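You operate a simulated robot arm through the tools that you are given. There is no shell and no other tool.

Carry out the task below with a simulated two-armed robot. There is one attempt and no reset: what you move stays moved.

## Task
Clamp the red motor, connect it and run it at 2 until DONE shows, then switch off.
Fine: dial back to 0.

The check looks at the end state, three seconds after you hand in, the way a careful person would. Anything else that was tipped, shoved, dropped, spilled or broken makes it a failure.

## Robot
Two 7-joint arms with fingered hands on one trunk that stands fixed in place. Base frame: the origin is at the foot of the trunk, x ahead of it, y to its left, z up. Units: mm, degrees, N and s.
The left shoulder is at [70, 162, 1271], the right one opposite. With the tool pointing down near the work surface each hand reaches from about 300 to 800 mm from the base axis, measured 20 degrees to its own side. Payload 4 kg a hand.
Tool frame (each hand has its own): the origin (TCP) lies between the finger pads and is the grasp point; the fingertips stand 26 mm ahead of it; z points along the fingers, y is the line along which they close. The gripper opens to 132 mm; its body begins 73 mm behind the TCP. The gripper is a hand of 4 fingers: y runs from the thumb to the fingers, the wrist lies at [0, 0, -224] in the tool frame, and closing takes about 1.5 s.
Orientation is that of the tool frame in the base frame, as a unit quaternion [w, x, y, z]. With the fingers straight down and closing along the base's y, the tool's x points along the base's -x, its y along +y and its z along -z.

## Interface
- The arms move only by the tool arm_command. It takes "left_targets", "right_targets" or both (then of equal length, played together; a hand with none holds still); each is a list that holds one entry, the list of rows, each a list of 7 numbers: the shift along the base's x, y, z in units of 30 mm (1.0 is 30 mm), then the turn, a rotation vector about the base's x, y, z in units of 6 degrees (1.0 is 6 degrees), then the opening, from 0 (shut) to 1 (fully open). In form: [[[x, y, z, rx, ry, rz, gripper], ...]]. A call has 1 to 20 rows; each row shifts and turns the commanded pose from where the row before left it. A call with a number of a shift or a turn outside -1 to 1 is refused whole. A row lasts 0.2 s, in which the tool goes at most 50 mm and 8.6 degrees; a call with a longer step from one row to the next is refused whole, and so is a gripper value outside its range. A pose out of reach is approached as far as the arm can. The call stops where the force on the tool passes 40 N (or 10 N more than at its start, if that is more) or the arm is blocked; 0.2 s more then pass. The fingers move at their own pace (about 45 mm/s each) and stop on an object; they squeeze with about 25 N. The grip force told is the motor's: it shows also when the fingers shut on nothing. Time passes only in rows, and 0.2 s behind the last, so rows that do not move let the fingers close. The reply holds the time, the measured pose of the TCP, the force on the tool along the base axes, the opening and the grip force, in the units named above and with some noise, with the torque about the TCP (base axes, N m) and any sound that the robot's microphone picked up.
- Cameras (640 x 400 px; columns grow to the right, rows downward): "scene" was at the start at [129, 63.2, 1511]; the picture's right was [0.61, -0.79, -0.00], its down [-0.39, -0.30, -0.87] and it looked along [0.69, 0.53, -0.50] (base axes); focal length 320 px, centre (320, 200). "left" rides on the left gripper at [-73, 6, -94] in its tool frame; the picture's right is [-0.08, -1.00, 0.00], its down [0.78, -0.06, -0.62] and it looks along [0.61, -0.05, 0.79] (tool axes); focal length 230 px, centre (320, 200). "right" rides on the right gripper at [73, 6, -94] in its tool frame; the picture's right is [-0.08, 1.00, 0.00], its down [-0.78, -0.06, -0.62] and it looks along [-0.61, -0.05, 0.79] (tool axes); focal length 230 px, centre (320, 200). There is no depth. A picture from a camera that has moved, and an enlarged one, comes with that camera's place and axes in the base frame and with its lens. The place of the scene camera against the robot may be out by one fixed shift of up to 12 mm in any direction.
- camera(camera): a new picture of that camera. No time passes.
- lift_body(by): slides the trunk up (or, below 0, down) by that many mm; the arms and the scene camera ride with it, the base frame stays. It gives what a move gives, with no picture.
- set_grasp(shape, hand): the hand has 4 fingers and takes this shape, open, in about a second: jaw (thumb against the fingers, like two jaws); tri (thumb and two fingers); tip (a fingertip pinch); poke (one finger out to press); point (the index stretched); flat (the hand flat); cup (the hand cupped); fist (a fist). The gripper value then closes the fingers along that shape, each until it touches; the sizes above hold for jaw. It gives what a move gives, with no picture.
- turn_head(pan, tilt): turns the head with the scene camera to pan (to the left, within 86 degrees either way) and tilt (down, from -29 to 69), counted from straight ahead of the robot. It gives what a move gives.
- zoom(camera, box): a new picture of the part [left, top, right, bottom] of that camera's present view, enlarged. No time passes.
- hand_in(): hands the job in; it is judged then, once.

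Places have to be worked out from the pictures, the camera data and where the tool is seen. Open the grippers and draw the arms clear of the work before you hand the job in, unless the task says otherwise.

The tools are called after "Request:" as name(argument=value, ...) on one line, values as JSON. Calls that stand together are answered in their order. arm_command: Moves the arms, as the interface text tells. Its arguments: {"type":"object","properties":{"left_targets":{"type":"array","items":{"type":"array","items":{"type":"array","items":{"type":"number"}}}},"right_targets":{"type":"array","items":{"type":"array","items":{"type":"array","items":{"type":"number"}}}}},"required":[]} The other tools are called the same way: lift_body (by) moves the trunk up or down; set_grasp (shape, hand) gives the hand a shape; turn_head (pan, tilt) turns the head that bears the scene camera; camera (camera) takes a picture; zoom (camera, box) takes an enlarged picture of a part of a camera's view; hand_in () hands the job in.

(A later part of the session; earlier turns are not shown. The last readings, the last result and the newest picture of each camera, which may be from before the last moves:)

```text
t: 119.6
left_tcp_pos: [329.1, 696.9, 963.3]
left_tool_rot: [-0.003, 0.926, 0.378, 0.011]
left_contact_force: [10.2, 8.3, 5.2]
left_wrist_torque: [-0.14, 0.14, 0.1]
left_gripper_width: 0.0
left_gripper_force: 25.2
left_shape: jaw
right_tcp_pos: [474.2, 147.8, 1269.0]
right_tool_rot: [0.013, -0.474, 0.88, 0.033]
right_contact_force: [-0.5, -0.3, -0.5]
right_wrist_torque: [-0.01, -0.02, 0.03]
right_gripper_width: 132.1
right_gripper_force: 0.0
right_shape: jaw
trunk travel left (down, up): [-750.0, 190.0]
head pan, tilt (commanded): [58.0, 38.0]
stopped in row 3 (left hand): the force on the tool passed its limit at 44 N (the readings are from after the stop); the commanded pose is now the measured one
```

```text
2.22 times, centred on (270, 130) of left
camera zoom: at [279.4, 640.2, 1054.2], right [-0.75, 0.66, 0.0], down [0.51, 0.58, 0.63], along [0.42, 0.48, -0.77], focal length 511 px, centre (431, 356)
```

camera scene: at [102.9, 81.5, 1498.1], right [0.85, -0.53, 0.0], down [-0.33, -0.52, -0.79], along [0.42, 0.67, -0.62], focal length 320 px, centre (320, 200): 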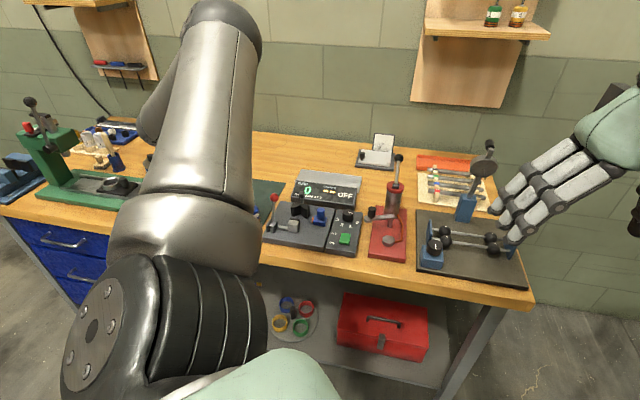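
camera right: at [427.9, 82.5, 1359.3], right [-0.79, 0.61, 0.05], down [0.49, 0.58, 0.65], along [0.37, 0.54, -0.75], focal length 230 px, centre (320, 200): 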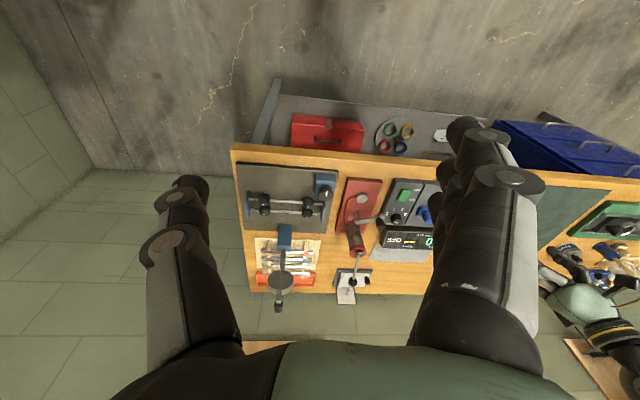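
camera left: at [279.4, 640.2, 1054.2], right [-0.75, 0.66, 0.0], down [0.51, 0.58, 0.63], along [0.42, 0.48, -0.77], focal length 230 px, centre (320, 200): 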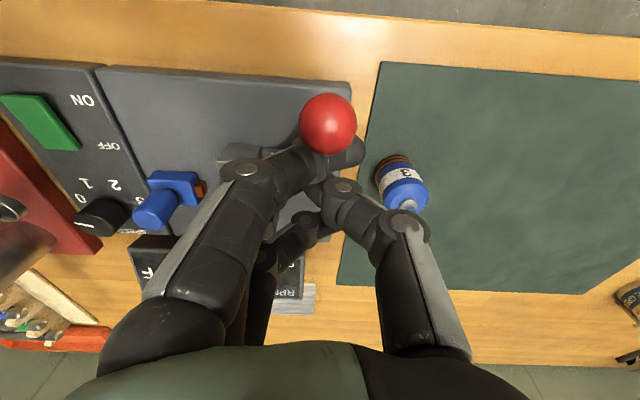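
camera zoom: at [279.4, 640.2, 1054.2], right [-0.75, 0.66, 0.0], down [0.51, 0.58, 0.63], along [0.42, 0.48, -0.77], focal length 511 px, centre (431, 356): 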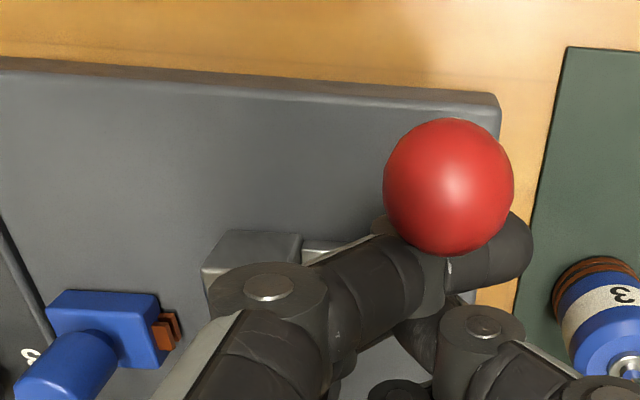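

The push ended with a firm stop (44 N) at lever ≈ −29°: about the mirror of the open position, so the jaw should now be against the motor. Raising the hand to inspect.

Request:
arm_command(left_targets=[[[0.1, 0.1, 0.1, 0, 0, 0, 0.0], [0.1, 0.1, 0.7, 0, 0, 0, 0.0], [0.1, 0.1, 0.9, 0, 0, 0, 0.0], [0.1, 0.1, 0.9, 0, 0, 0, 0.0], [0.1, 0.1, 0.5, 0, 0, 0, 0.0], [0, 0, 0, 0, 0, 0, 0.0]]])

Request:
camera(camera="left")

Request:
zoom(camera="left", box=[130, 10, 370, 190])

```text
t: 121.0
left_tcp_pos: [342.4, 710.3, 1055.4]
left_tool_rot: [-0.003, 0.926, 0.379, 0.008]
left_contact_force: [0.3, -0.4, 0.2]
left_wrist_torque: [0.01, 0.0, 0.0]
left_gripper_width: 0.1
left_gripper_force: 24.9
left_shape: jaw
right_tcp_pos: [471.6, 146.8, 1269.4]
right_tool_rot: [0.014, -0.474, 0.88, 0.032]
right_contact_force: [-0.7, -0.2, 0.3]
right_wrist_torque: [0.01, 0.0, 0.02]
right_gripper_width: 131.8
right_gripper_force: 0.1
right_shape: jaw
trunk travel left (down, up): [-750.0, 190.0]
head pan, tilt (commanded): [58.0, 38.0]
```

```text
taken
camera left: at [291.9, 654.6, 1148.1], right [-0.75, 0.66, 0.0], down [0.51, 0.59, 0.63], along [0.41, 0.47, -0.78], focal length 230 px, centre (320, 200)
```

left: 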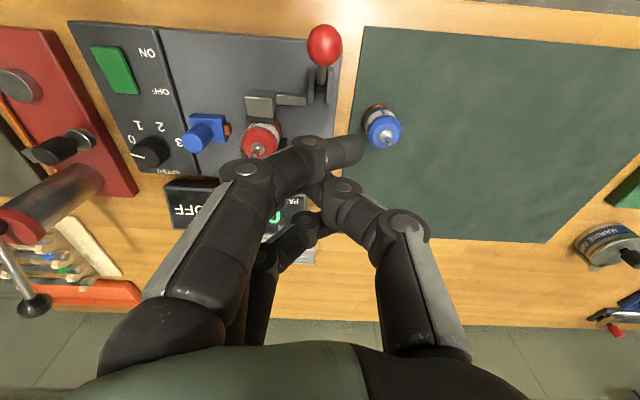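

```text
2.22 times, centred on (250, 100) of left
camera zoom: at [291.9, 654.6, 1148.1], right [-0.75, 0.66, 0.0], down [0.51, 0.59, 0.63], along [0.41, 0.47, -0.78], focal length 511 px, centre (476, 422)
```

zoom: 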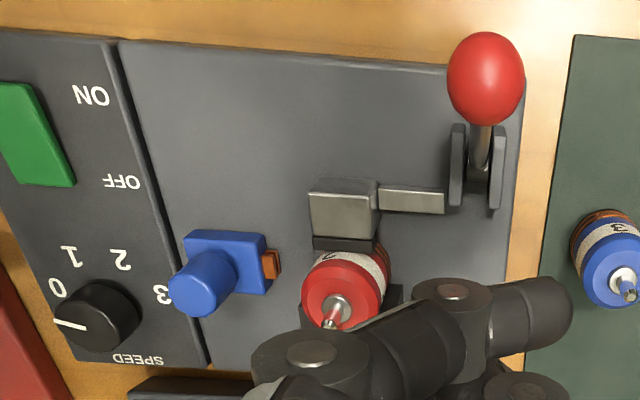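

The lever stays forward and the jaw presses the motor into the V. Next: connect. I'll bring the closed hand to the right side of the blue slider's knob to push it left toward the motor; first hover at the right of it.

Request:
arm_command(left_targets=[[[0.5, -0.3, 0.4, 0, 0, 0, 0.0], [0.8, -0.52, 0, 0, 0, 0, 0.0], [0.8, -0.52, 0, 0, 0, 0, 0.0], [0.8, -0.52, 0, 0, 0, 0, 0.0], [0.8, -0.52, 0, 0, 0, 0, 0.0], [0.8, -0.52, 0, 0, 0, 0, 0.0], [0.257, -0.22, 0, 0, 0, 0, 0.0], [0, 0, 0, 0, 0, 0, 0.0]]])

Request:
camera(camera="left")

Request:
camera(camera="scene")

```text
t: 122.8
left_tcp_pos: [484.7, 615.2, 1066.3]
left_tool_rot: [-0.002, 0.926, 0.378, 0.007]
left_contact_force: [0.0, -0.1, -0.5]
left_wrist_torque: [0.01, -0.02, -0.01]
left_gripper_width: 0.1
left_gripper_force: 25.3
left_shape: jaw
right_tcp_pos: [472.2, 147.4, 1270.1]
right_tool_rot: [0.013, -0.473, 0.88, 0.032]
right_contact_force: [0.3, -0.6, 0.1]
right_wrist_torque: [-0.01, -0.01, 0.0]
right_gripper_width: 131.9
right_gripper_force: 0.0
right_shape: jaw
trunk travel left (down, up): [-750.0, 190.0]
head pan, tilt (commanded): [58.0, 38.0]
```

```text
taken
camera left: at [435.8, 559.1, 1159.6], right [-0.75, 0.66, 0.0], down [0.51, 0.59, 0.63], along [0.42, 0.47, -0.78], focal length 230 px, centre (320, 200)
```

left: 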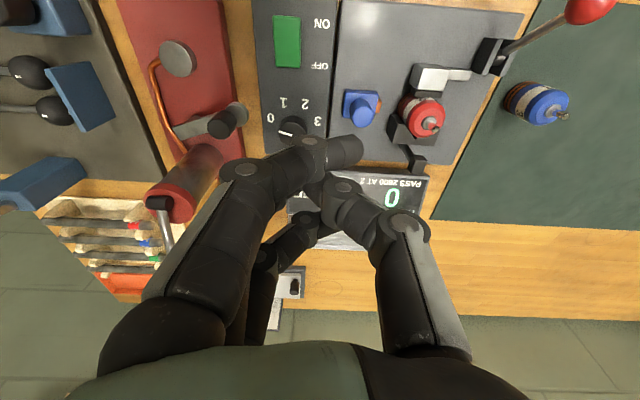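

```text
taken
camera scene: at [102.7, 81.7, 1498.1], right [0.85, -0.53, 0.0], down [-0.33, -0.52, -0.79], along [0.42, 0.67, -0.62], focal length 320 px, centre (320, 200)
```

scene: 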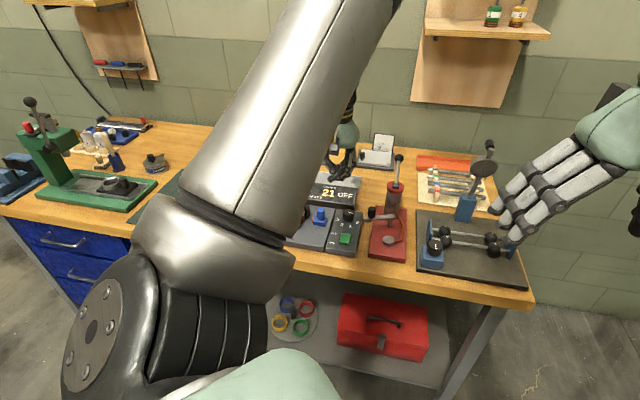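

Request:
zoom(camera="left", box=[240, 0, 500, 195])

Request:
zoom(camera="scene", box=[270, 130, 400, 260])

```text
2.05 times, centred on (370, 98) of left
camera zoom: at [435.8, 559.1, 1159.6], right [-0.75, 0.66, 0.0], down [0.51, 0.59, 0.63], along [0.42, 0.47, -0.78], focal length 472 px, centre (217, 410)
```

zoom: 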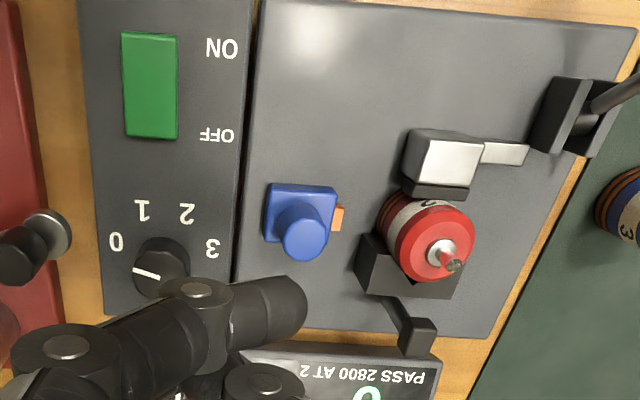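

```text
3.08 times, centred on (335, 195) of scene
camera zoom: at [102.7, 81.7, 1498.1], right [0.85, -0.53, 0.0], down [-0.33, -0.52, -0.79], along [0.42, 0.67, -0.62], focal length 986 px, centre (274, 215)
```

zoom: 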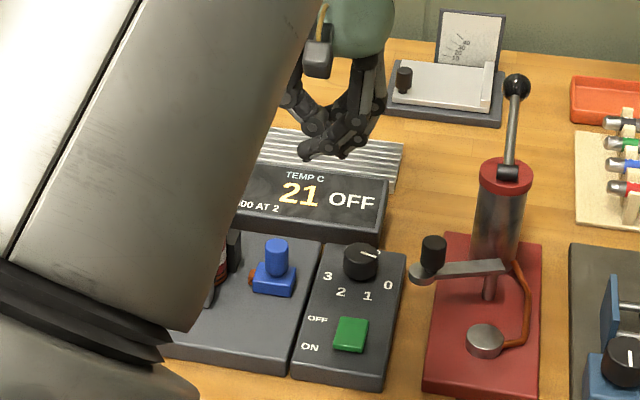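

Very clear views: motor clamped, TEMP 21, dial at 0, OFF. The closed hand is at d≈108 (knob at ≈66, copper tip ≈40, motor surface ≈18). Descending to knob height in two steps.

Request:
arm_command(left_targets=[[[0, 0, -0.9, 0, 0, 0, 0.0], [0, 0, -0.9, 0, 0, 0, 0.0], [0, 0, -0.9, 0, 0, 0, 0.0], [0, 0, -0.7, 0, 0, 0, 0.0], [0, 0, 0, 0, 0, 0, 0.0]]])

Request:
camera(camera="left")

Request:
zoom(camera="scene", box=[270, 130, 400, 260])

```text
t: 124.0
left_tcp_pos: [485.3, 616.9, 965.7]
left_tool_rot: [-0.002, 0.926, 0.378, 0.008]
left_contact_force: [-0.7, -0.1, -0.6]
left_wrist_torque: [0.01, -0.01, 0.0]
left_gripper_width: 0.2
left_gripper_force: 25.1
left_shape: jaw
right_tcp_pos: [472.3, 147.4, 1270.0]
right_tool_rot: [0.014, -0.474, 0.88, 0.032]
right_contact_force: [0.2, -0.1, 0.6]
right_wrist_torque: [-0.02, 0.01, 0.01]
right_gripper_width: 132.0
right_gripper_force: 0.1
right_shape: jaw
trunk travel left (down, up): [-750.0, 190.0]
head pan, tilt (commanded): [58.0, 38.0]
```

```text
taken
camera left: at [435.8, 560.7, 1058.7], right [-0.75, 0.66, 0.0], down [0.51, 0.59, 0.63], along [0.42, 0.47, -0.78], focal length 230 px, centre (320, 200)
```

left: 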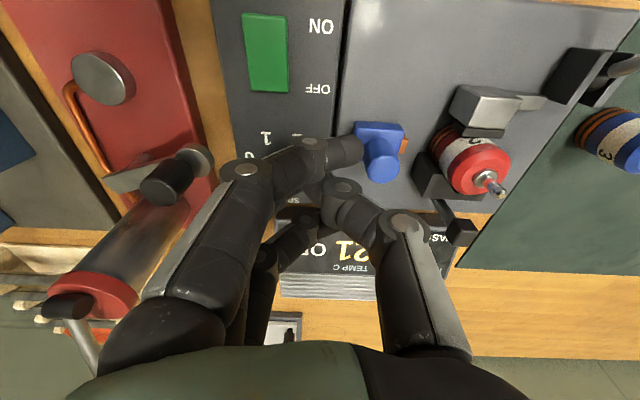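

```text
3.08 times, centred on (335, 195) of scene
camera zoom: at [102.5, 81.2, 1498.1], right [0.85, -0.53, 0.0], down [-0.33, -0.52, -0.79], along [0.42, 0.67, -0.62], focal length 986 px, centre (274, 215)
```

zoom: 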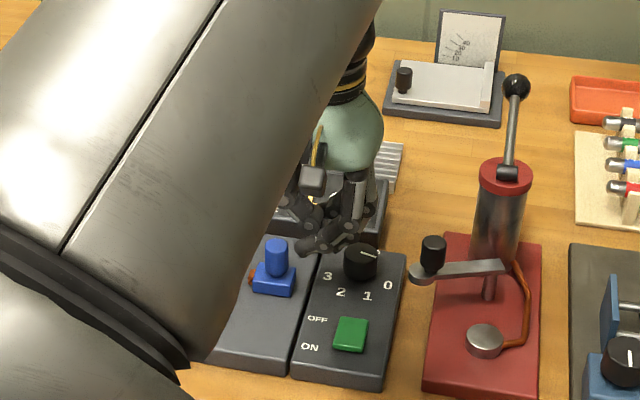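

Clear of the dial. Lowering 22 mm more and starting the push to the left.

Request:
arm_command(left_targets=[[[0, 0, -0.4, 0, 0, 0, 0.0], [0, 0, -0.33, 0, 0, 0, 0.0], [-0.1, 0.098, 0, 0, 0, 0, 0.0], [-0.1, 0.098, 0, 0, 0, 0, 0.0], [-0.1, 0.098, 0, 0, 0, 0, 0.0], [0, 0, 0, 0, 0, 0, 0.0]]])

Request:
camera(camera="left")

Request:
zoom(camera="left", box=[300, 60, 520, 225])

```text
t: 125.4
left_tcp_pos: [476.5, 624.8, 943.5]
left_tool_rot: [-0.002, 0.926, 0.378, 0.008]
left_contact_force: [0.3, -0.4, 0.9]
left_wrist_torque: [-0.02, 0.01, 0.0]
left_gripper_width: 0.1
left_gripper_force: 24.9
left_shape: jaw
right_tcp_pos: [472.5, 146.8, 1269.3]
right_tool_rot: [0.014, -0.473, 0.88, 0.031]
right_contact_force: [0.1, -0.1, 0.4]
right_wrist_torque: [0.01, 0.0, -0.01]
right_gripper_width: 131.7
right_gripper_force: 0.0
right_shape: jaw
trunk travel left (down, up): [-750.0, 190.0]
head pan, tilt (commanded): [58.0, 38.0]
```

```text
taken
camera left: at [425.9, 568.5, 1036.3], right [-0.75, 0.66, 0.0], down [0.51, 0.59, 0.63], along [0.42, 0.47, -0.78], focal length 230 px, centre (320, 200)
```

left: 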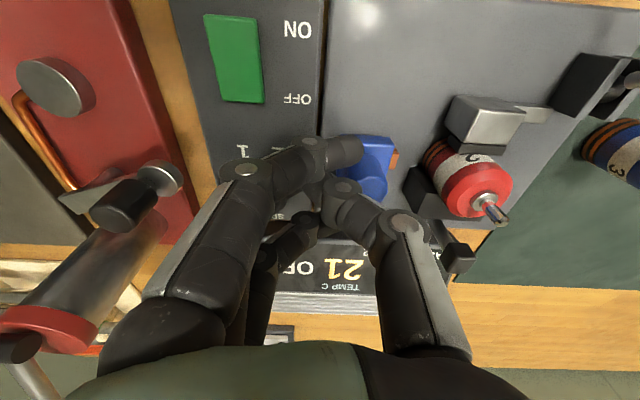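

```text
2.42 times, centred on (410, 142) of left
camera zoom: at [425.9, 568.5, 1036.3], right [-0.75, 0.66, 0.0], down [0.51, 0.59, 0.63], along [0.42, 0.47, -0.78], focal length 558 px, centre (102, 339)
```

zoom: 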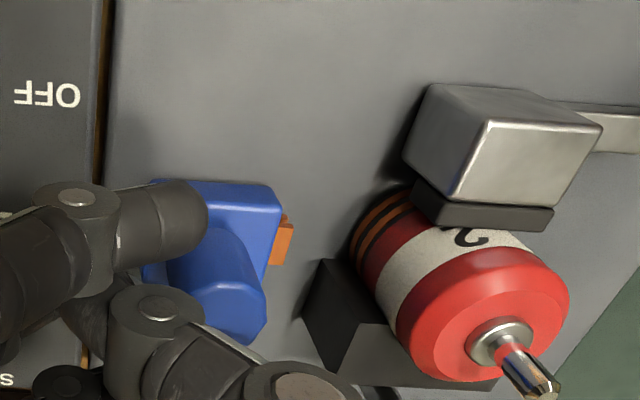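

Thumb is right next to the knob. Continuing to push left in small steps.

Request:
arm_command(left_targets=[[[-0.071, 0.07, 0, 0, 0, 0, 0.0], [-0.071, 0.07, 0, 0, 0, 0, 0.0], [-0.071, 0.07, 0, 0, 0, 0, 0.0], [-0.071, 0.07, 0, 0, 0, 0, 0.0], [0, 0, 0, 0, 0, 0, 0.0]]])

Request:
zoom(camera="left", box=[300, 60, 520, 225])

```text
t: 126.6
left_tcp_pos: [467.7, 633.3, 942.3]
left_tool_rot: [-0.002, 0.925, 0.379, 0.009]
left_contact_force: [0.5, -0.9, 1.6]
left_wrist_torque: [0.0, -0.03, -0.02]
left_gripper_width: 0.0
left_gripper_force: 25.8
left_shape: jaw
right_tcp_pos: [473.0, 146.5, 1269.2]
right_tool_rot: [0.013, -0.474, 0.88, 0.032]
right_contact_force: [0.4, 0.2, 0.0]
right_wrist_torque: [-0.04, -0.02, 0.0]
right_gripper_width: 132.0
right_gripper_force: 0.1
right_shape: jaw
trunk travel left (down, up): [-750.0, 190.0]
head pan, tilt (commanded): [58.0, 38.0]
```

```text
2.42 times, centred on (410, 142) of left
camera zoom: at [417.6, 576.6, 1035.3], right [-0.75, 0.66, 0.0], down [0.51, 0.59, 0.63], along [0.42, 0.47, -0.78], focal length 558 px, centre (102, 339)
```

zoom: 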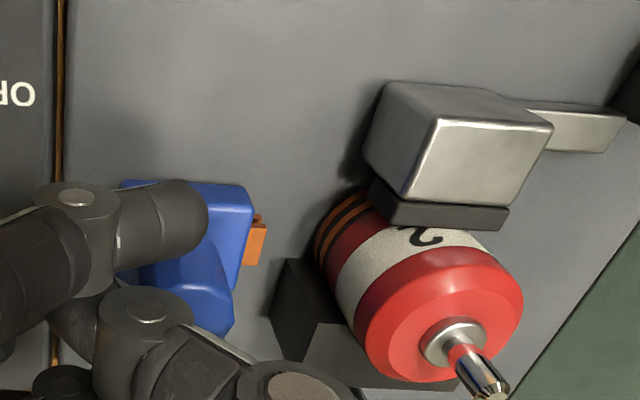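

Copper-to-motor gap shrank slightly (87→75 px), so the slider has started to move. Pushing on.

Request:
arm_command(left_targets=[[[-0.071, 0.07, 0, 0, 0, 0, 0.0], [-0.071, 0.07, 0, 0, 0, 0, 0.0], [-0.071, 0.07, 0, 0, 0, 0, 0.0], [0, 0, 0, 0, 0, 0, 0.0]]])

Request:
zoom(camera="left", box=[300, 60, 520, 225])

Request:
camera(camera="left")

```text
t: 127.6
left_tcp_pos: [461.5, 638.8, 943.3]
left_tool_rot: [-0.002, 0.925, 0.379, 0.008]
left_contact_force: [-0.3, 0.1, -0.2]
left_wrist_torque: [0.01, -0.01, -0.02]
left_gripper_width: 0.0
left_gripper_force: 25.0
left_shape: jaw
right_tcp_pos: [473.7, 147.0, 1268.8]
right_tool_rot: [0.014, -0.473, 0.88, 0.032]
right_contact_force: [-0.4, 0.3, 0.3]
right_wrist_torque: [0.04, 0.0, -0.03]
right_gripper_width: 131.8
right_gripper_force: 0.0
right_shape: jaw
trunk travel left (down, up): [-750.0, 190.0]
head pan, tilt (commanded): [58.0, 38.0]
```

```text
2.42 times, centred on (410, 142) of left
camera zoom: at [411.6, 583.4, 1035.5], right [-0.75, 0.66, 0.0], down [0.51, 0.59, 0.63], along [0.41, 0.47, -0.78], focal length 558 px, centre (102, 339)
```

zoom: 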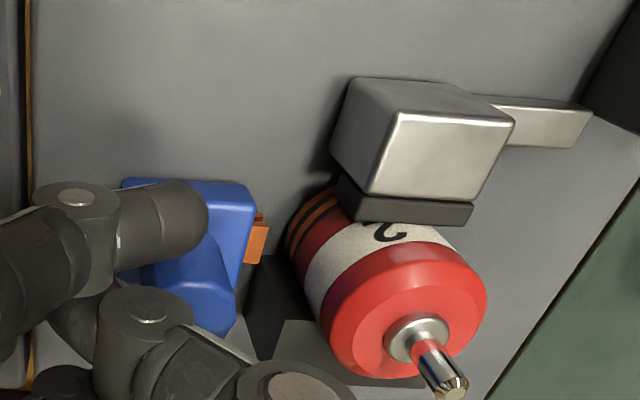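

```text
taken
camera left: at [411.6, 583.4, 1035.5], right [-0.75, 0.66, 0.0], down [0.51, 0.59, 0.63], along [0.41, 0.47, -0.78], focal length 230 px, centre (320, 200)
```

left: 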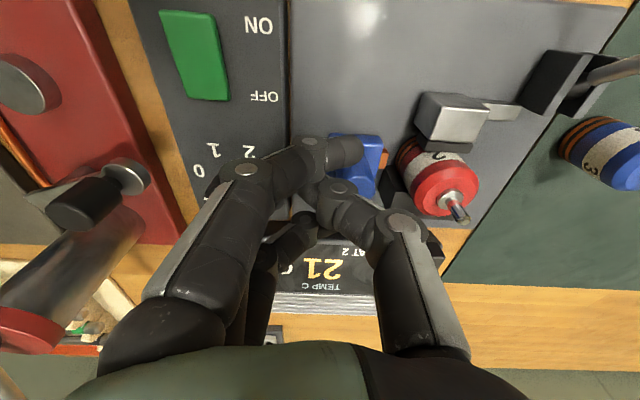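

The slider now moves with the thumb; gap to the rings ≈11 mm. Pushing another ~12 mm, watching for contact force.

Request:
arm_command(left_targets=[[[-0.071, 0.07, 0, 0, 0, 0, 0.0], [-0.071, 0.07, 0, 0, 0, 0, 0.0], [-0.071, 0.07, 0, 0, 0, 0, 0.0], [0, 0, 0, 0, 0, 0, 0.0]]])

Request:
zoom(camera="left", box=[300, 60, 520, 225])

```text
t: 128.6
left_tcp_pos: [453.6, 645.7, 943.2]
left_tool_rot: [-0.002, 0.925, 0.379, 0.008]
left_contact_force: [0.6, 0.6, 0.3]
left_wrist_torque: [0.01, -0.01, 0.0]
left_gripper_width: 0.1
left_gripper_force: 25.5
left_shape: jaw
right_tcp_pos: [472.1, 146.8, 1270.0]
right_tool_rot: [0.013, -0.474, 0.88, 0.031]
right_contact_force: [0.4, -0.2, -0.4]
right_wrist_torque: [0.01, 0.0, 0.02]
right_gripper_width: 131.7
right_gripper_force: 0.1
right_shape: jaw
trunk travel left (down, up): [-750.0, 190.0]
head pan, tilt (commanded): [58.0, 38.0]
```

```text
2.42 times, centred on (410, 142) of left
camera zoom: at [404.0, 589.4, 1035.9], right [-0.75, 0.66, 0.0], down [0.51, 0.59, 0.63], along [0.42, 0.47, -0.78], focal length 558 px, centre (102, 339)
```

zoom: 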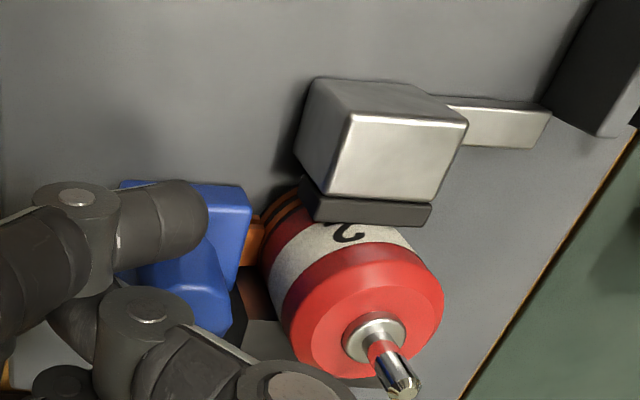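

Copper is about at the motor's rings. Two more small pushes to seat it.

Request:
arm_command(left_targets=[[[-0.05, 0.049, 0, 0, 0, 0, 0.0], [-0.05, 0.049, 0, 0, 0, 0, 0.0], [0, 0, 0, 0, 0, 0, 0.0]]])

Request:
zoom(camera="left", box=[300, 60, 520, 225])

Request:
zoom(camera="scene", box=[270, 130, 400, 260])

```text
t: 129.4
left_tcp_pos: [450.8, 647.4, 942.6]
left_tool_rot: [-0.003, 0.926, 0.378, 0.008]
left_contact_force: [3.4, -5.0, 2.4]
left_wrist_torque: [-0.03, -0.04, -0.03]
left_gripper_width: 0.1
left_gripper_force: 24.9
left_shape: jaw
right_tcp_pos: [472.9, 145.6, 1268.8]
right_tool_rot: [0.014, -0.473, 0.88, 0.031]
right_contact_force: [-0.6, 0.2, 0.0]
right_wrist_torque: [-0.01, 0.0, 0.02]
right_gripper_width: 131.6
right_gripper_force: 0.0
right_shape: jaw
trunk travel left (down, up): [-750.0, 190.0]
head pan, tilt (commanded): [58.0, 38.0]
```

```text
2.42 times, centred on (410, 142) of left
camera zoom: at [401.9, 591.3, 1035.5], right [-0.75, 0.66, 0.0], down [0.51, 0.59, 0.63], along [0.42, 0.47, -0.78], focal length 558 px, centre (102, 339)
```

zoom: 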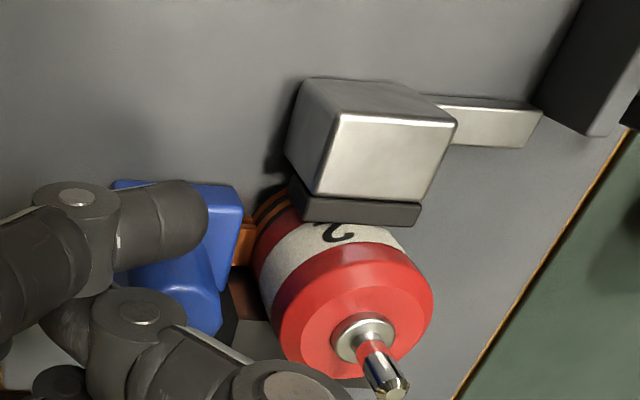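

```text
3.08 times, centred on (335, 195) of scene
camera zoom: at [103.3, 80.1, 1498.1], right [0.85, -0.53, 0.0], down [-0.33, -0.52, -0.79], along [0.42, 0.67, -0.62], focal length 986 px, centre (274, 215)
```

zoom: 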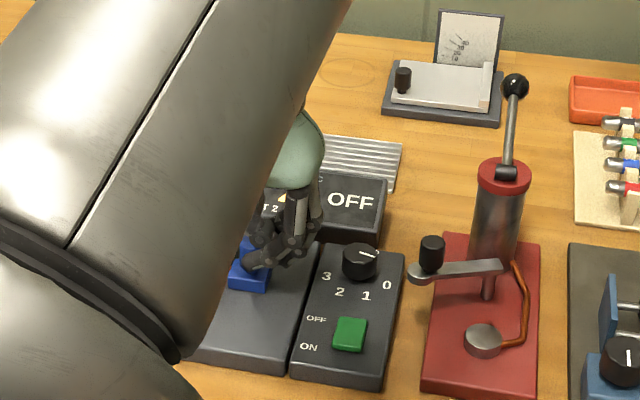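

Contact felt (≈6 N). One more slight push to make sure it's home.

Request:
arm_command(left_targets=[[[-0.05, 0.049, 0, 0, 0, 0, 0.0], [-0.03, 0.029, 0, 0, 0, 0, 0.0], [0, 0, 0, 0, 0, 0, 0.0]]])

Request:
zoom(camera="left", box=[300, 60, 520, 225])

```text
t: 130.2
left_tcp_pos: [449.5, 650.6, 941.7]
left_tool_rot: [-0.002, 0.926, 0.378, 0.009]
left_contact_force: [5.6, -8.6, 4.7]
left_wrist_torque: [-0.04, -0.05, 0.0]
left_gripper_width: 0.1
left_gripper_force: 25.1
left_shape: jaw
right_tcp_pos: [473.3, 144.5, 1270.4]
right_tool_rot: [0.014, -0.474, 0.88, 0.032]
right_contact_force: [0.0, 0.3, 0.0]
right_wrist_torque: [0.0, 0.02, -0.01]
right_gripper_width: 131.7
right_gripper_force: 0.0
right_shape: jaw
trunk travel left (down, up): [-750.0, 190.0]
head pan, tilt (commanded): [58.0, 38.0]
```

```text
2.42 times, centred on (410, 142) of left
camera zoom: at [400.1, 593.0, 1035.1], right [-0.75, 0.66, 0.0], down [0.51, 0.59, 0.63], along [0.42, 0.47, -0.78], focal length 558 px, centre (102, 339)
```

zoom: 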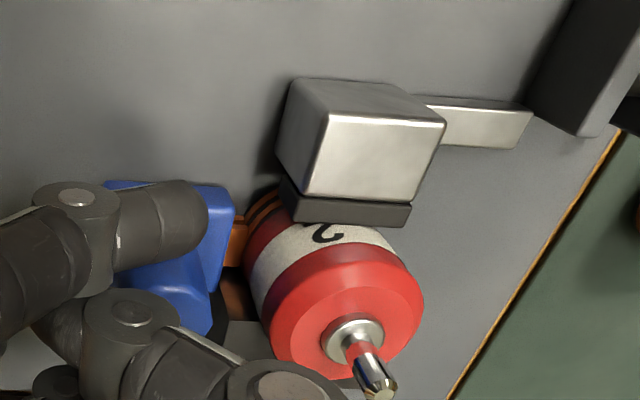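

Connected: 10 N and copper against the rings. Backing off to the right and up, then looking at the display and controls.

Request:
arm_command(left_targets=[[[0.25, -0.245, 0, 0, 0, 0, 0.0], [0.25, -0.245, 0.1, 0, 0, 0, 0.0], [0, 0, 0.8, 0, 0, 0, 0.0], [0, 0, 0.9, 0, 0, 0, 0.0], [0, 0, 0.9, 0, 0, 0, 0.0], [0, 0, 0.9, 0, 0, 0, 0.0], [0, 0, 0, 0, 0, 0, 0.0]]])

Request:
camera(camera="left")

Request:
zoom(camera="scene", box=[290, 160, 380, 260])

```text
t: 131.8
left_tcp_pos: [463.1, 638.6, 1052.3]
left_tool_rot: [-0.002, 0.926, 0.378, 0.007]
left_contact_force: [-0.4, -0.3, 0.9]
left_wrist_torque: [0.0, 0.0, 0.0]
left_gripper_width: 0.0
left_gripper_force: 24.8
left_shape: jaw
right_tcp_pos: [472.4, 148.0, 1270.0]
right_tool_rot: [0.014, -0.474, 0.88, 0.032]
right_contact_force: [0.5, -0.3, 0.0]
right_wrist_torque: [-0.01, 0.01, 0.0]
right_gripper_width: 131.9
right_gripper_force: 0.0
right_shape: jaw
trunk travel left (down, up): [-750.0, 190.0]
head pan, tilt (commanded): [58.0, 38.0]
```

```text
taken
camera left: at [414.0, 582.6, 1144.5], right [-0.75, 0.66, 0.0], down [0.51, 0.59, 0.63], along [0.41, 0.47, -0.78], focal length 230 px, centre (320, 200)
```

left: 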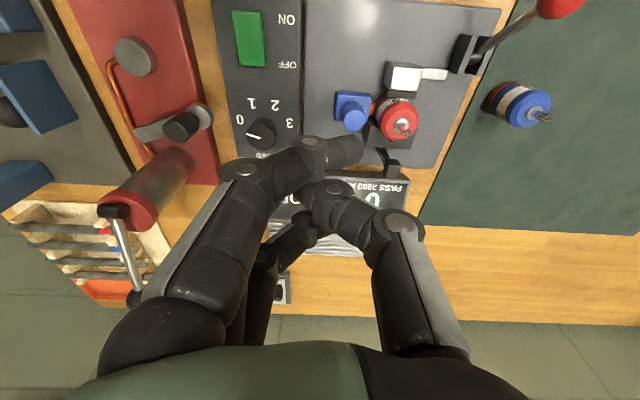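

```text
4.00 times, centred on (335, 210) of scene
camera zoom: at [103.1, 81.8, 1498.0], right [0.85, -0.53, 0.0], down [-0.33, -0.52, -0.79], along [0.42, 0.67, -0.62], focal length 1282 px, centre (260, 160)
```

zoom: 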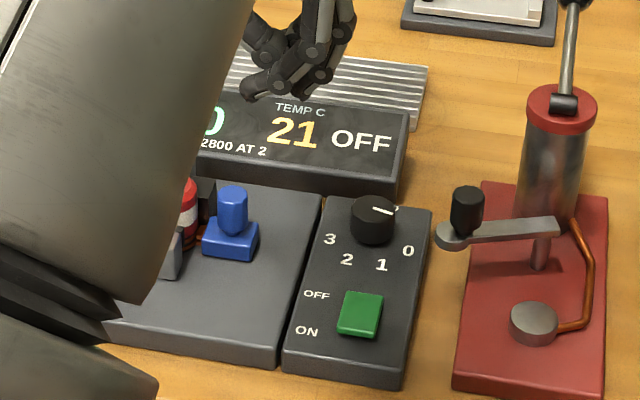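

Blue slider stays against the motor. Zooming on the control box for exact positions of rocker and dial.

Request:
zoom(camera="left", box=[205, 0, 325, 160])

Request:
zoom(camera="scene", box=[325, 200, 375, 255])

Request:
zoom(camera="left", box=[300, 20, 500, 180])

```text
2.50 times, centred on (265, 80) of left
camera zoom: at [414.0, 582.6, 1144.5], right [-0.75, 0.66, 0.0], down [0.51, 0.59, 0.63], along [0.41, 0.47, -0.78], focal length 575 px, centre (458, 500)
```

zoom: 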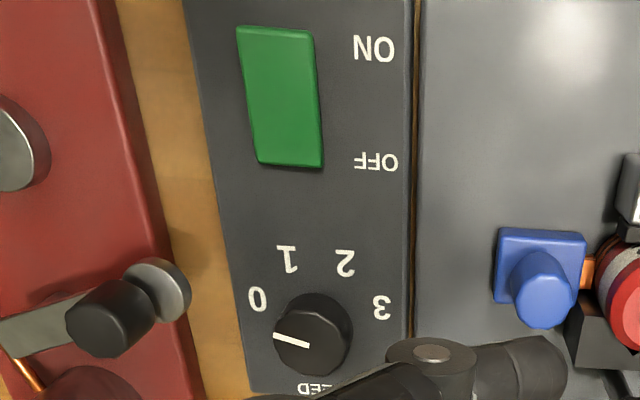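

```text
7.27 times, centred on (350, 228) of scene
camera zoom: at [103.1, 81.8, 1498.0], right [0.85, -0.53, 0.0], down [-0.33, -0.52, -0.79], along [0.42, 0.67, -0.62], focal length 2331 px, centre (102, 0)
```

zoom: 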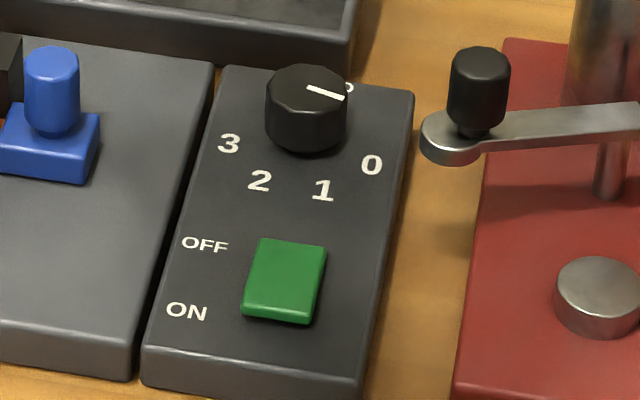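

```text
2.50 times, centred on (400, 100) of left
camera zoom: at [414.0, 582.6, 1144.5], right [-0.75, 0.66, 0.0], down [0.51, 0.59, 0.63], along [0.41, 0.47, -0.78], focal length 575 px, centre (120, 450)
```

zoom: 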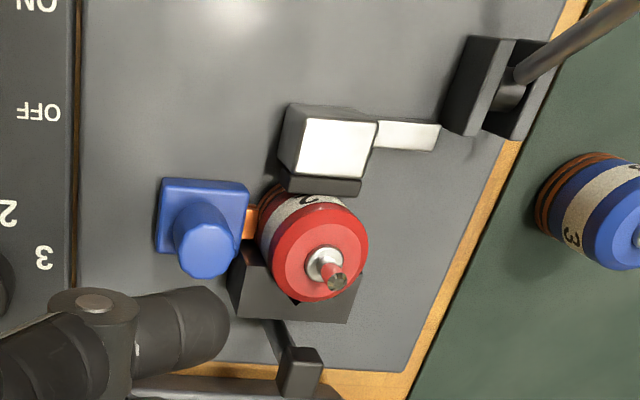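

Everything is in view: rocker centre ≈(476,553), dial centre ≈(534,619) with top z≈904, pointer at 0. For pressing I'd like a narrow fingertip, so let me check the "poke" shape from here.

Request:
set_grasp(shape="poke", hand="left")

Request:
camera(camera="left")

Request:
zoom(camera="scene", box=[300, 100, 400, 200])

```text
t: 132.7
left_tcp_pos: [464.2, 639.5, 1051.0]
left_tool_rot: [-0.002, 0.925, 0.379, 0.008]
left_contact_force: [0.9, 0.5, 0.2]
left_wrist_torque: [0.01, 0.02, -0.01]
left_gripper_width: 0.1
left_gripper_force: 0.1
left_shape: poke
right_tcp_pos: [473.5, 147.7, 1269.9]
right_tool_rot: [0.014, -0.474, 0.88, 0.032]
right_contact_force: [0.4, -0.1, 0.1]
right_wrist_torque: [0.02, 0.0, 0.02]
right_gripper_width: 132.0
right_gripper_force: 0.0
right_shape: jaw
trunk travel left (down, up): [-750.0, 190.0]
head pan, tilt (commanded): [58.0, 38.0]
```

```text
taken
camera left: at [413.8, 582.2, 1144.6], right [-0.75, 0.66, 0.0], down [0.51, 0.59, 0.63], along [0.42, 0.47, -0.78], focal length 230 px, centre (320, 200)
```

left: 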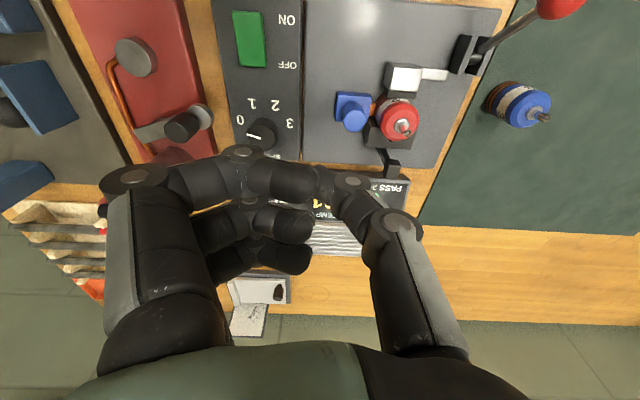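

```text
4.00 times, centred on (350, 150) of scene
camera zoom: at [102.6, 81.3, 1498.1], right [0.85, -0.53, 0.0], down [-0.33, -0.52, -0.79], along [0.42, 0.67, -0.62], focal length 1282 px, centre (200, 400)
```

zoom: 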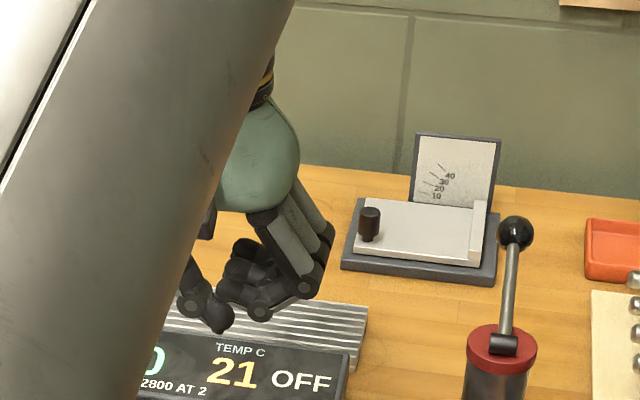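

Poke just curls the fingers. I'll use the closed "tip" pinch as the pressing point instead; set it, close it and check from the scene camera.

Request:
set_grasp(shape="tip", hand="left")

Request:
arm_command(left_targets=[[[0, 0, 0, 0, 0, -1, 0.0], [0, 0, 0, 0, 0, -1, 0.0], [0, 0, 0, 0, 0, -1, 0.0], [0, 0, 0, 0, 0, -1, 0.0], [0, 0, 0, 0, 0, -1, 0.0], [0, 0, 0, 0, 0, -1, 0.0], [0, 0, 0, 0, 0, -1, 0.0], [0, 0, 0, 0, 0, -1, 0.0], [0, 0, 0, 0, 0, -1, 0.0], [0, 0, 0, 0, 0, -1, 0.0], [0, 0, 0, 0, 0, -1, 0.0], [0, 0, 0, 0, 0, -1, 0.0], [0, 0, 0, 0, 0, -1, 0.0], [0, 0, 0, 0, 0, -1, 0.0], [0, 0, 0, 0, 0, -1, 0.0]]])

Request:
camera(camera="left")

Request:
zoom(camera="scene", box=[280, 90, 400, 210])

```text
t: 133.6
left_tcp_pos: [463.2, 638.1, 1052.1]
left_tool_rot: [-0.002, 0.926, 0.378, 0.007]
left_contact_force: [0.8, -0.2, 0.1]
left_wrist_torque: [-0.02, 0.02, -0.02]
left_gripper_width: 131.9
left_gripper_force: 0.1
left_shape: tip
right_tcp_pos: [472.6, 146.3, 1269.8]
right_tool_rot: [0.014, -0.474, 0.88, 0.033]
right_contact_force: [0.2, -0.2, 0.2]
right_wrist_torque: [0.01, -0.01, -0.04]
right_gripper_width: 132.0
right_gripper_force: 0.0
right_shape: jaw
trunk travel left (down, up): [-750.0, 190.0]
head pan, tilt (commanded): [58.0, 38.0]
```

```text
t: 136.8
left_tcp_pos: [464.6, 636.9, 1050.3]
left_tool_rot: [0.004, 0.922, -0.388, 0.008]
left_contact_force: [0.2, 0.2, 0.2]
left_wrist_torque: [-0.01, 0.02, -0.01]
left_gripper_width: 0.0
left_gripper_force: 24.6
left_shape: tip
right_tcp_pos: [473.6, 147.6, 1269.0]
right_tool_rot: [0.013, -0.474, 0.88, 0.032]
right_contact_force: [-1.2, -0.3, -0.4]
right_wrist_torque: [0.0, 0.03, 0.0]
right_gripper_width: 131.8
right_gripper_force: 0.0
right_shape: jaw
trunk travel left (down, up): [-750.0, 190.0]
head pan, tilt (commanded): [58.0, 38.0]
```

```text
taken
camera left: at [408.2, 686.3, 1142.9], right [0.66, 0.75, 0.0], down [0.59, -0.51, 0.63], along [0.47, -0.42, -0.78], focal length 230 px, centre (320, 200)
```

left: 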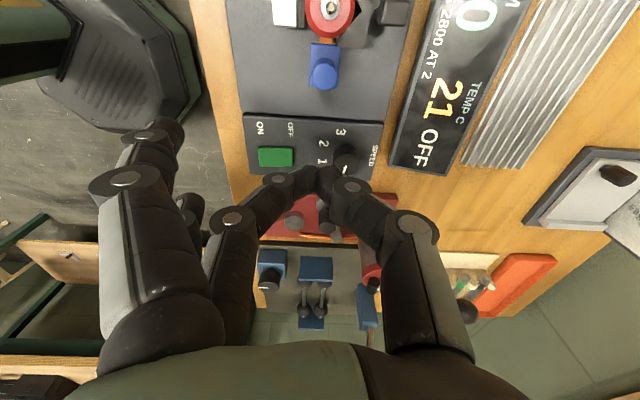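

```text
3.33 times, centred on (340, 150) of scene
camera zoom: at [103.0, 81.6, 1498.0], right [0.85, -0.53, 0.0], down [-0.33, -0.52, -0.79], along [0.42, 0.67, -0.62], focal length 1068 px, centre (253, 367)
```

zoom: 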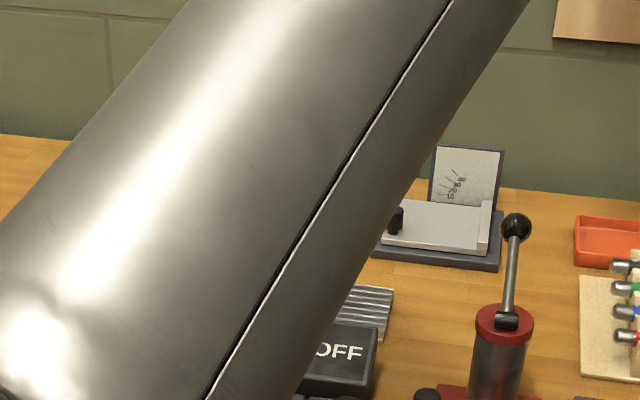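

The hand is now turned with fingers toward me and the camera looking right. I'll open the pinch slightly so only the thumb tip presses the front (ON) half of the rocker, and hover above it.

Request:
arm_command(left_targets=[[[-0.153, -0.79, 0, 0, 0, 0, 0.4], [-0.153, -0.79, 0, 0, 0, 0, 0.4], [-0.153, -0.79, -0.5, 0, 0, 0, 0.4], [-0.153, -0.79, -0.8, 0, 0, 0, 0.4], [-0.153, -0.79, -0.8, 0, 0, 0, 0.4], [0, 0, -0.9, 0, 0, 0, 0.4], [0, 0, 0, 0, 0, 0, 0.4]]])

Request:
camera(camera="left")

Request:
zoom(camera="left", box=[280, 60, 480, 220])

Request:
camera(camera="scene")

```text
t: 138.5
left_tcp_pos: [439.2, 519.0, 960.1]
left_tool_rot: [0.003, 0.923, -0.385, 0.009]
left_contact_force: [0.0, -1.2, 0.4]
left_wrist_torque: [0.0, 0.02, 0.0]
left_gripper_width: 52.5
left_gripper_force: 0.0
left_shape: tip
right_tcp_pos: [477.0, 140.4, 1267.4]
right_tool_rot: [0.013, -0.469, 0.883, 0.027]
right_contact_force: [14.3, -15.3, -12.5]
right_wrist_torque: [-0.13, 0.14, -0.26]
right_gripper_width: 131.7
right_gripper_force: 0.1
right_shape: jaw
trunk travel left (down, up): [-750.0, 190.0]
head pan, tilt (commanded): [58.0, 38.0]
stopped in row 7 (right hand): the force on the tool passed its limit at 44 N (the readings are from after the stop); the commanded pose is now the measured one
```

```text
taken
camera left: at [381.7, 568.5, 1053.2], right [0.65, 0.76, 0.0], down [0.59, -0.51, 0.63], along [0.48, -0.41, -0.78], focal length 230 px, centre (320, 200)
```

left: 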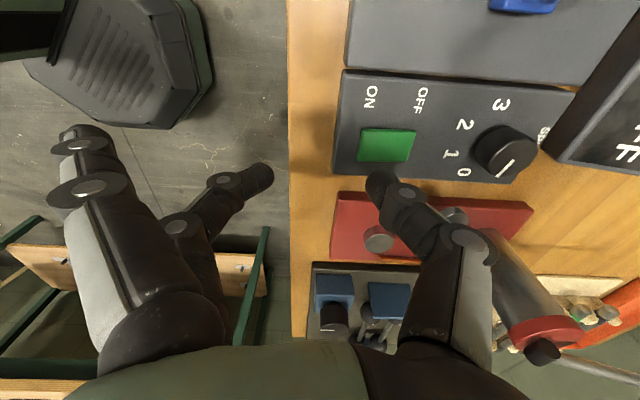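

```text
2.50 times, centred on (380, 140) of left
camera zoom: at [381.7, 568.5, 1053.2], right [0.65, 0.76, 0.0], down [0.59, -0.51, 0.63], along [0.48, -0.41, -0.78], focal length 575 px, centre (170, 350)
```

zoom: 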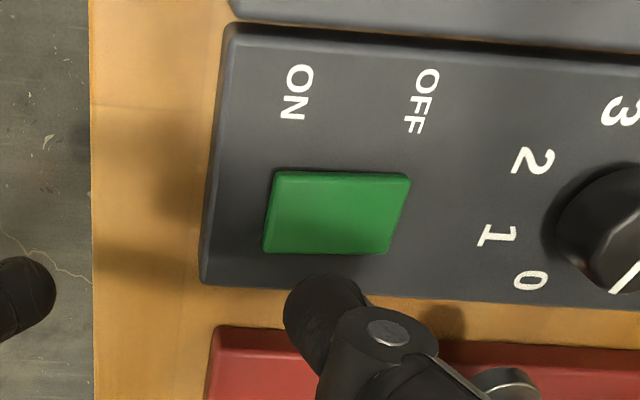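

```text
taken
camera scene: at [102.3, 80.2, 1498.2], right [0.85, -0.53, 0.0], down [-0.33, -0.52, -0.79], along [0.42, 0.67, -0.62], focal length 320 px, centre (320, 200)
```

scene: 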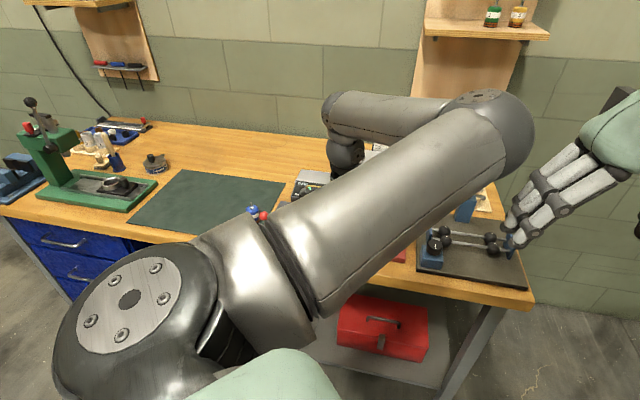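

The left elbow has touched the idle right hand. I'll move the right hand well away to the right.

Request:
arm_command(right_targets=[[[0, -0.9, -0.1, 0, 0, 0, 1], [0, -0.9, -0.1, 0, 0, 0, 1], [0, -0.9, 0, 0, 0, 0, 1], [-0.3, -0.9, 0, 0, 0, 0, 1], [-0.3, -0.9, 0, 0, 0, 0, 1], [-0.3, -0.9, 0, 0, 0, 0, 1], [-0.3, -0.9, 0, 0, 0, 0, 1], [0, -0.9, 0, 0, 0, 0, 1], [0, -0.9, 0, 0, 0, 0, 1], [0, -0.9, 0, 0, 0, 0, 1]]])

Request:
camera(camera="scene")

Request:
camera(camera="right")

```text
t: 140.7
left_tcp_pos: [440.0, 519.2, 960.4]
left_tool_rot: [0.003, 0.922, -0.386, 0.008]
left_contact_force: [0.4, 1.1, -0.6]
left_wrist_torque: [0.0, 0.03, 0.01]
left_gripper_width: 52.6
left_gripper_force: 0.1
left_shape: tip
right_tcp_pos: [436.9, -128.9, 1259.1]
right_tool_rot: [0.013, -0.471, 0.882, 0.029]
right_contact_force: [-0.7, 0.8, -0.5]
right_wrist_torque: [0.04, -0.03, 0.0]
right_gripper_width: 131.7
right_gripper_force: 0.1
right_shape: jaw
trunk travel left (down, up): [-750.0, 190.0]
head pan, tilt (commanded): [58.0, 38.0]
```

```text
taken
camera scene: at [102.0, 79.4, 1498.2], right [0.85, -0.53, 0.0], down [-0.33, -0.52, -0.79], along [0.42, 0.67, -0.61], focal length 320 px, centre (320, 200)
```

scene: 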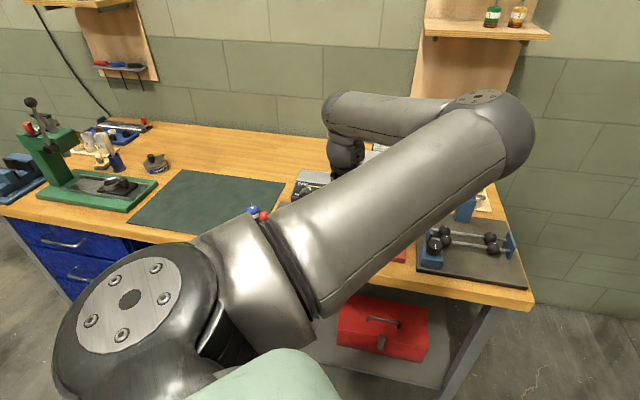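

```text
taken
camera right: at [391.1, -192.5, 1349.4], right [-0.79, 0.62, 0.04], down [0.49, 0.58, 0.65], along [0.38, 0.53, -0.76], focal length 230 px, centre (320, 200)
```

right: 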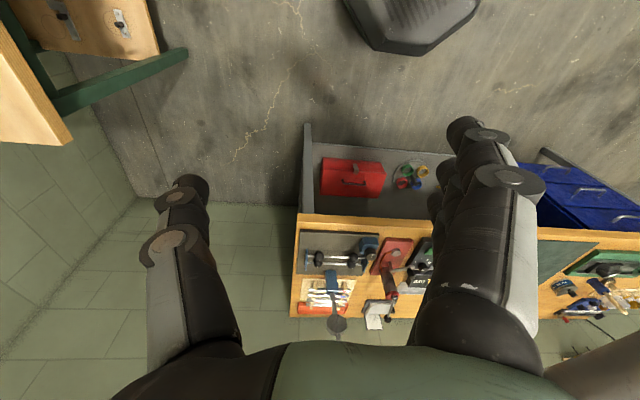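

Right hand is clear. The thumb tip projects to (465,543), right over the rocker's ON half. Lowering.

Request:
arm_command(left_targets=[[[0, 0, -0.7, 0, 0, 0, 0.4], [0, 0, -0.6, 0, 0, 0, 0.4], [0, 0, -0.2, 0, 0, 0, 0.4], [0, 0, 0, 0, 0, 0, 0.4]]])

Request:
zoom(camera="left", box=[280, 60, 480, 220])

```text
t: 141.7
left_tcp_pos: [438.2, 519.9, 916.9]
left_tool_rot: [0.002, 0.922, -0.386, 0.009]
left_contact_force: [1.0, 0.6, 18.0]
left_wrist_torque: [0.57, -0.45, 0.0]
left_gripper_width: 53.2
left_gripper_force: 0.1
left_shape: tip
right_tcp_pos: [435.8, -127.6, 1260.1]
right_tool_rot: [0.013, -0.472, 0.881, 0.029]
right_contact_force: [-0.6, -0.1, 0.1]
right_wrist_torque: [-0.01, 0.0, 0.0]
right_gripper_width: 131.8
right_gripper_force: 0.1
right_shape: jaw
trunk travel left (down, up): [-750.0, 190.0]
head pan, tilt (commanded): [58.0, 38.0]
```

```text
2.50 times, centred on (380, 140) of left
camera zoom: at [381.2, 568.5, 1008.8], right [0.66, 0.76, 0.0], down [0.59, -0.51, 0.63], along [0.48, -0.41, -0.78], focal length 575 px, centre (170, 350)
```

zoom: 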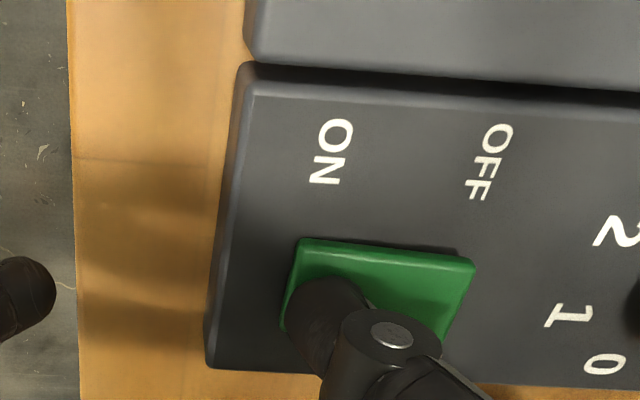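

The thumb presses the ON end with 18 N. Raising to see whether the rocker flipped.

Request:
arm_command(left_targets=[[[0, 0, 0.4, 0, 0, 0, 0.4], [0, 0, 0.8, 0, 0, 0, 0.4], [-0.1, -0.4, 0.9, 0, 0, 0, 0.4], [-0.1, -0.4, 0.9, 0, 0, 0, 0.4], [0, 0, 0, 0, 0, 0, 0.4]]])

Request:
camera(camera="left")

Request:
zoom(camera="left", box=[280, 30, 600, 230])

```text
t: 142.9
left_tcp_pos: [431.1, 497.4, 1005.2]
left_tool_rot: [0.004, 0.923, -0.385, 0.008]
left_contact_force: [0.0, -0.3, -0.6]
left_wrist_torque: [-0.01, 0.03, 0.0]
left_gripper_width: 52.7
left_gripper_force: 0.1
left_shape: tip
right_tcp_pos: [436.5, -126.0, 1258.4]
right_tool_rot: [0.013, -0.472, 0.881, 0.029]
right_contact_force: [0.6, 0.4, -0.1]
right_wrist_torque: [-0.06, 0.02, 0.0]
right_gripper_width: 132.1
right_gripper_force: 0.1
right_shape: jaw
trunk travel left (down, up): [-750.0, 190.0]
head pan, tilt (commanded): [58.0, 38.0]
```

```text
taken
camera left: at [374.2, 546.8, 1097.8], right [0.66, 0.76, 0.0], down [0.59, -0.51, 0.63], along [0.48, -0.41, -0.78], focal length 230 px, centre (320, 200)
```

left: 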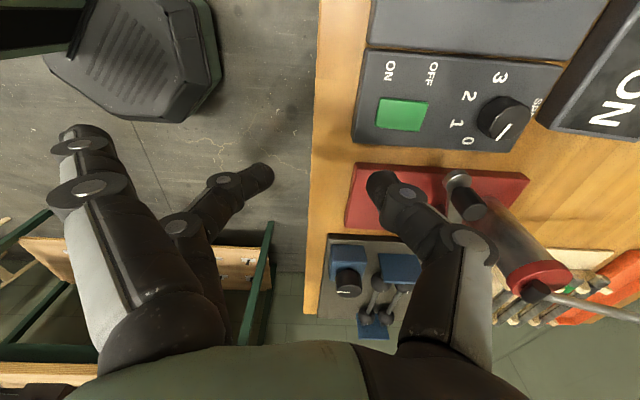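

```text
2.00 times, centred on (440, 130) of left
camera zoom: at [374.2, 546.8, 1097.8], right [0.66, 0.76, 0.0], down [0.59, -0.51, 0.63], along [0.48, -0.41, -0.78], focal length 460 px, centre (80, 340)
```

zoom: 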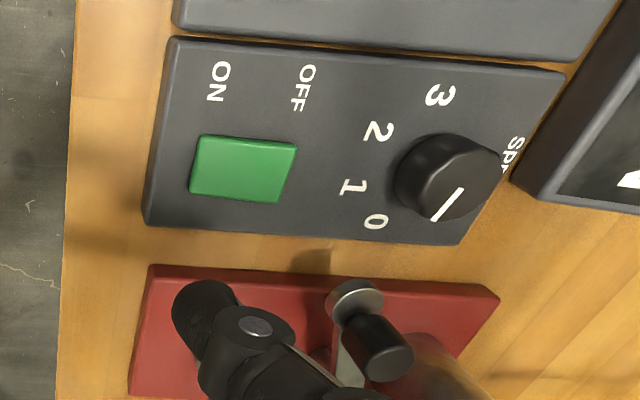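

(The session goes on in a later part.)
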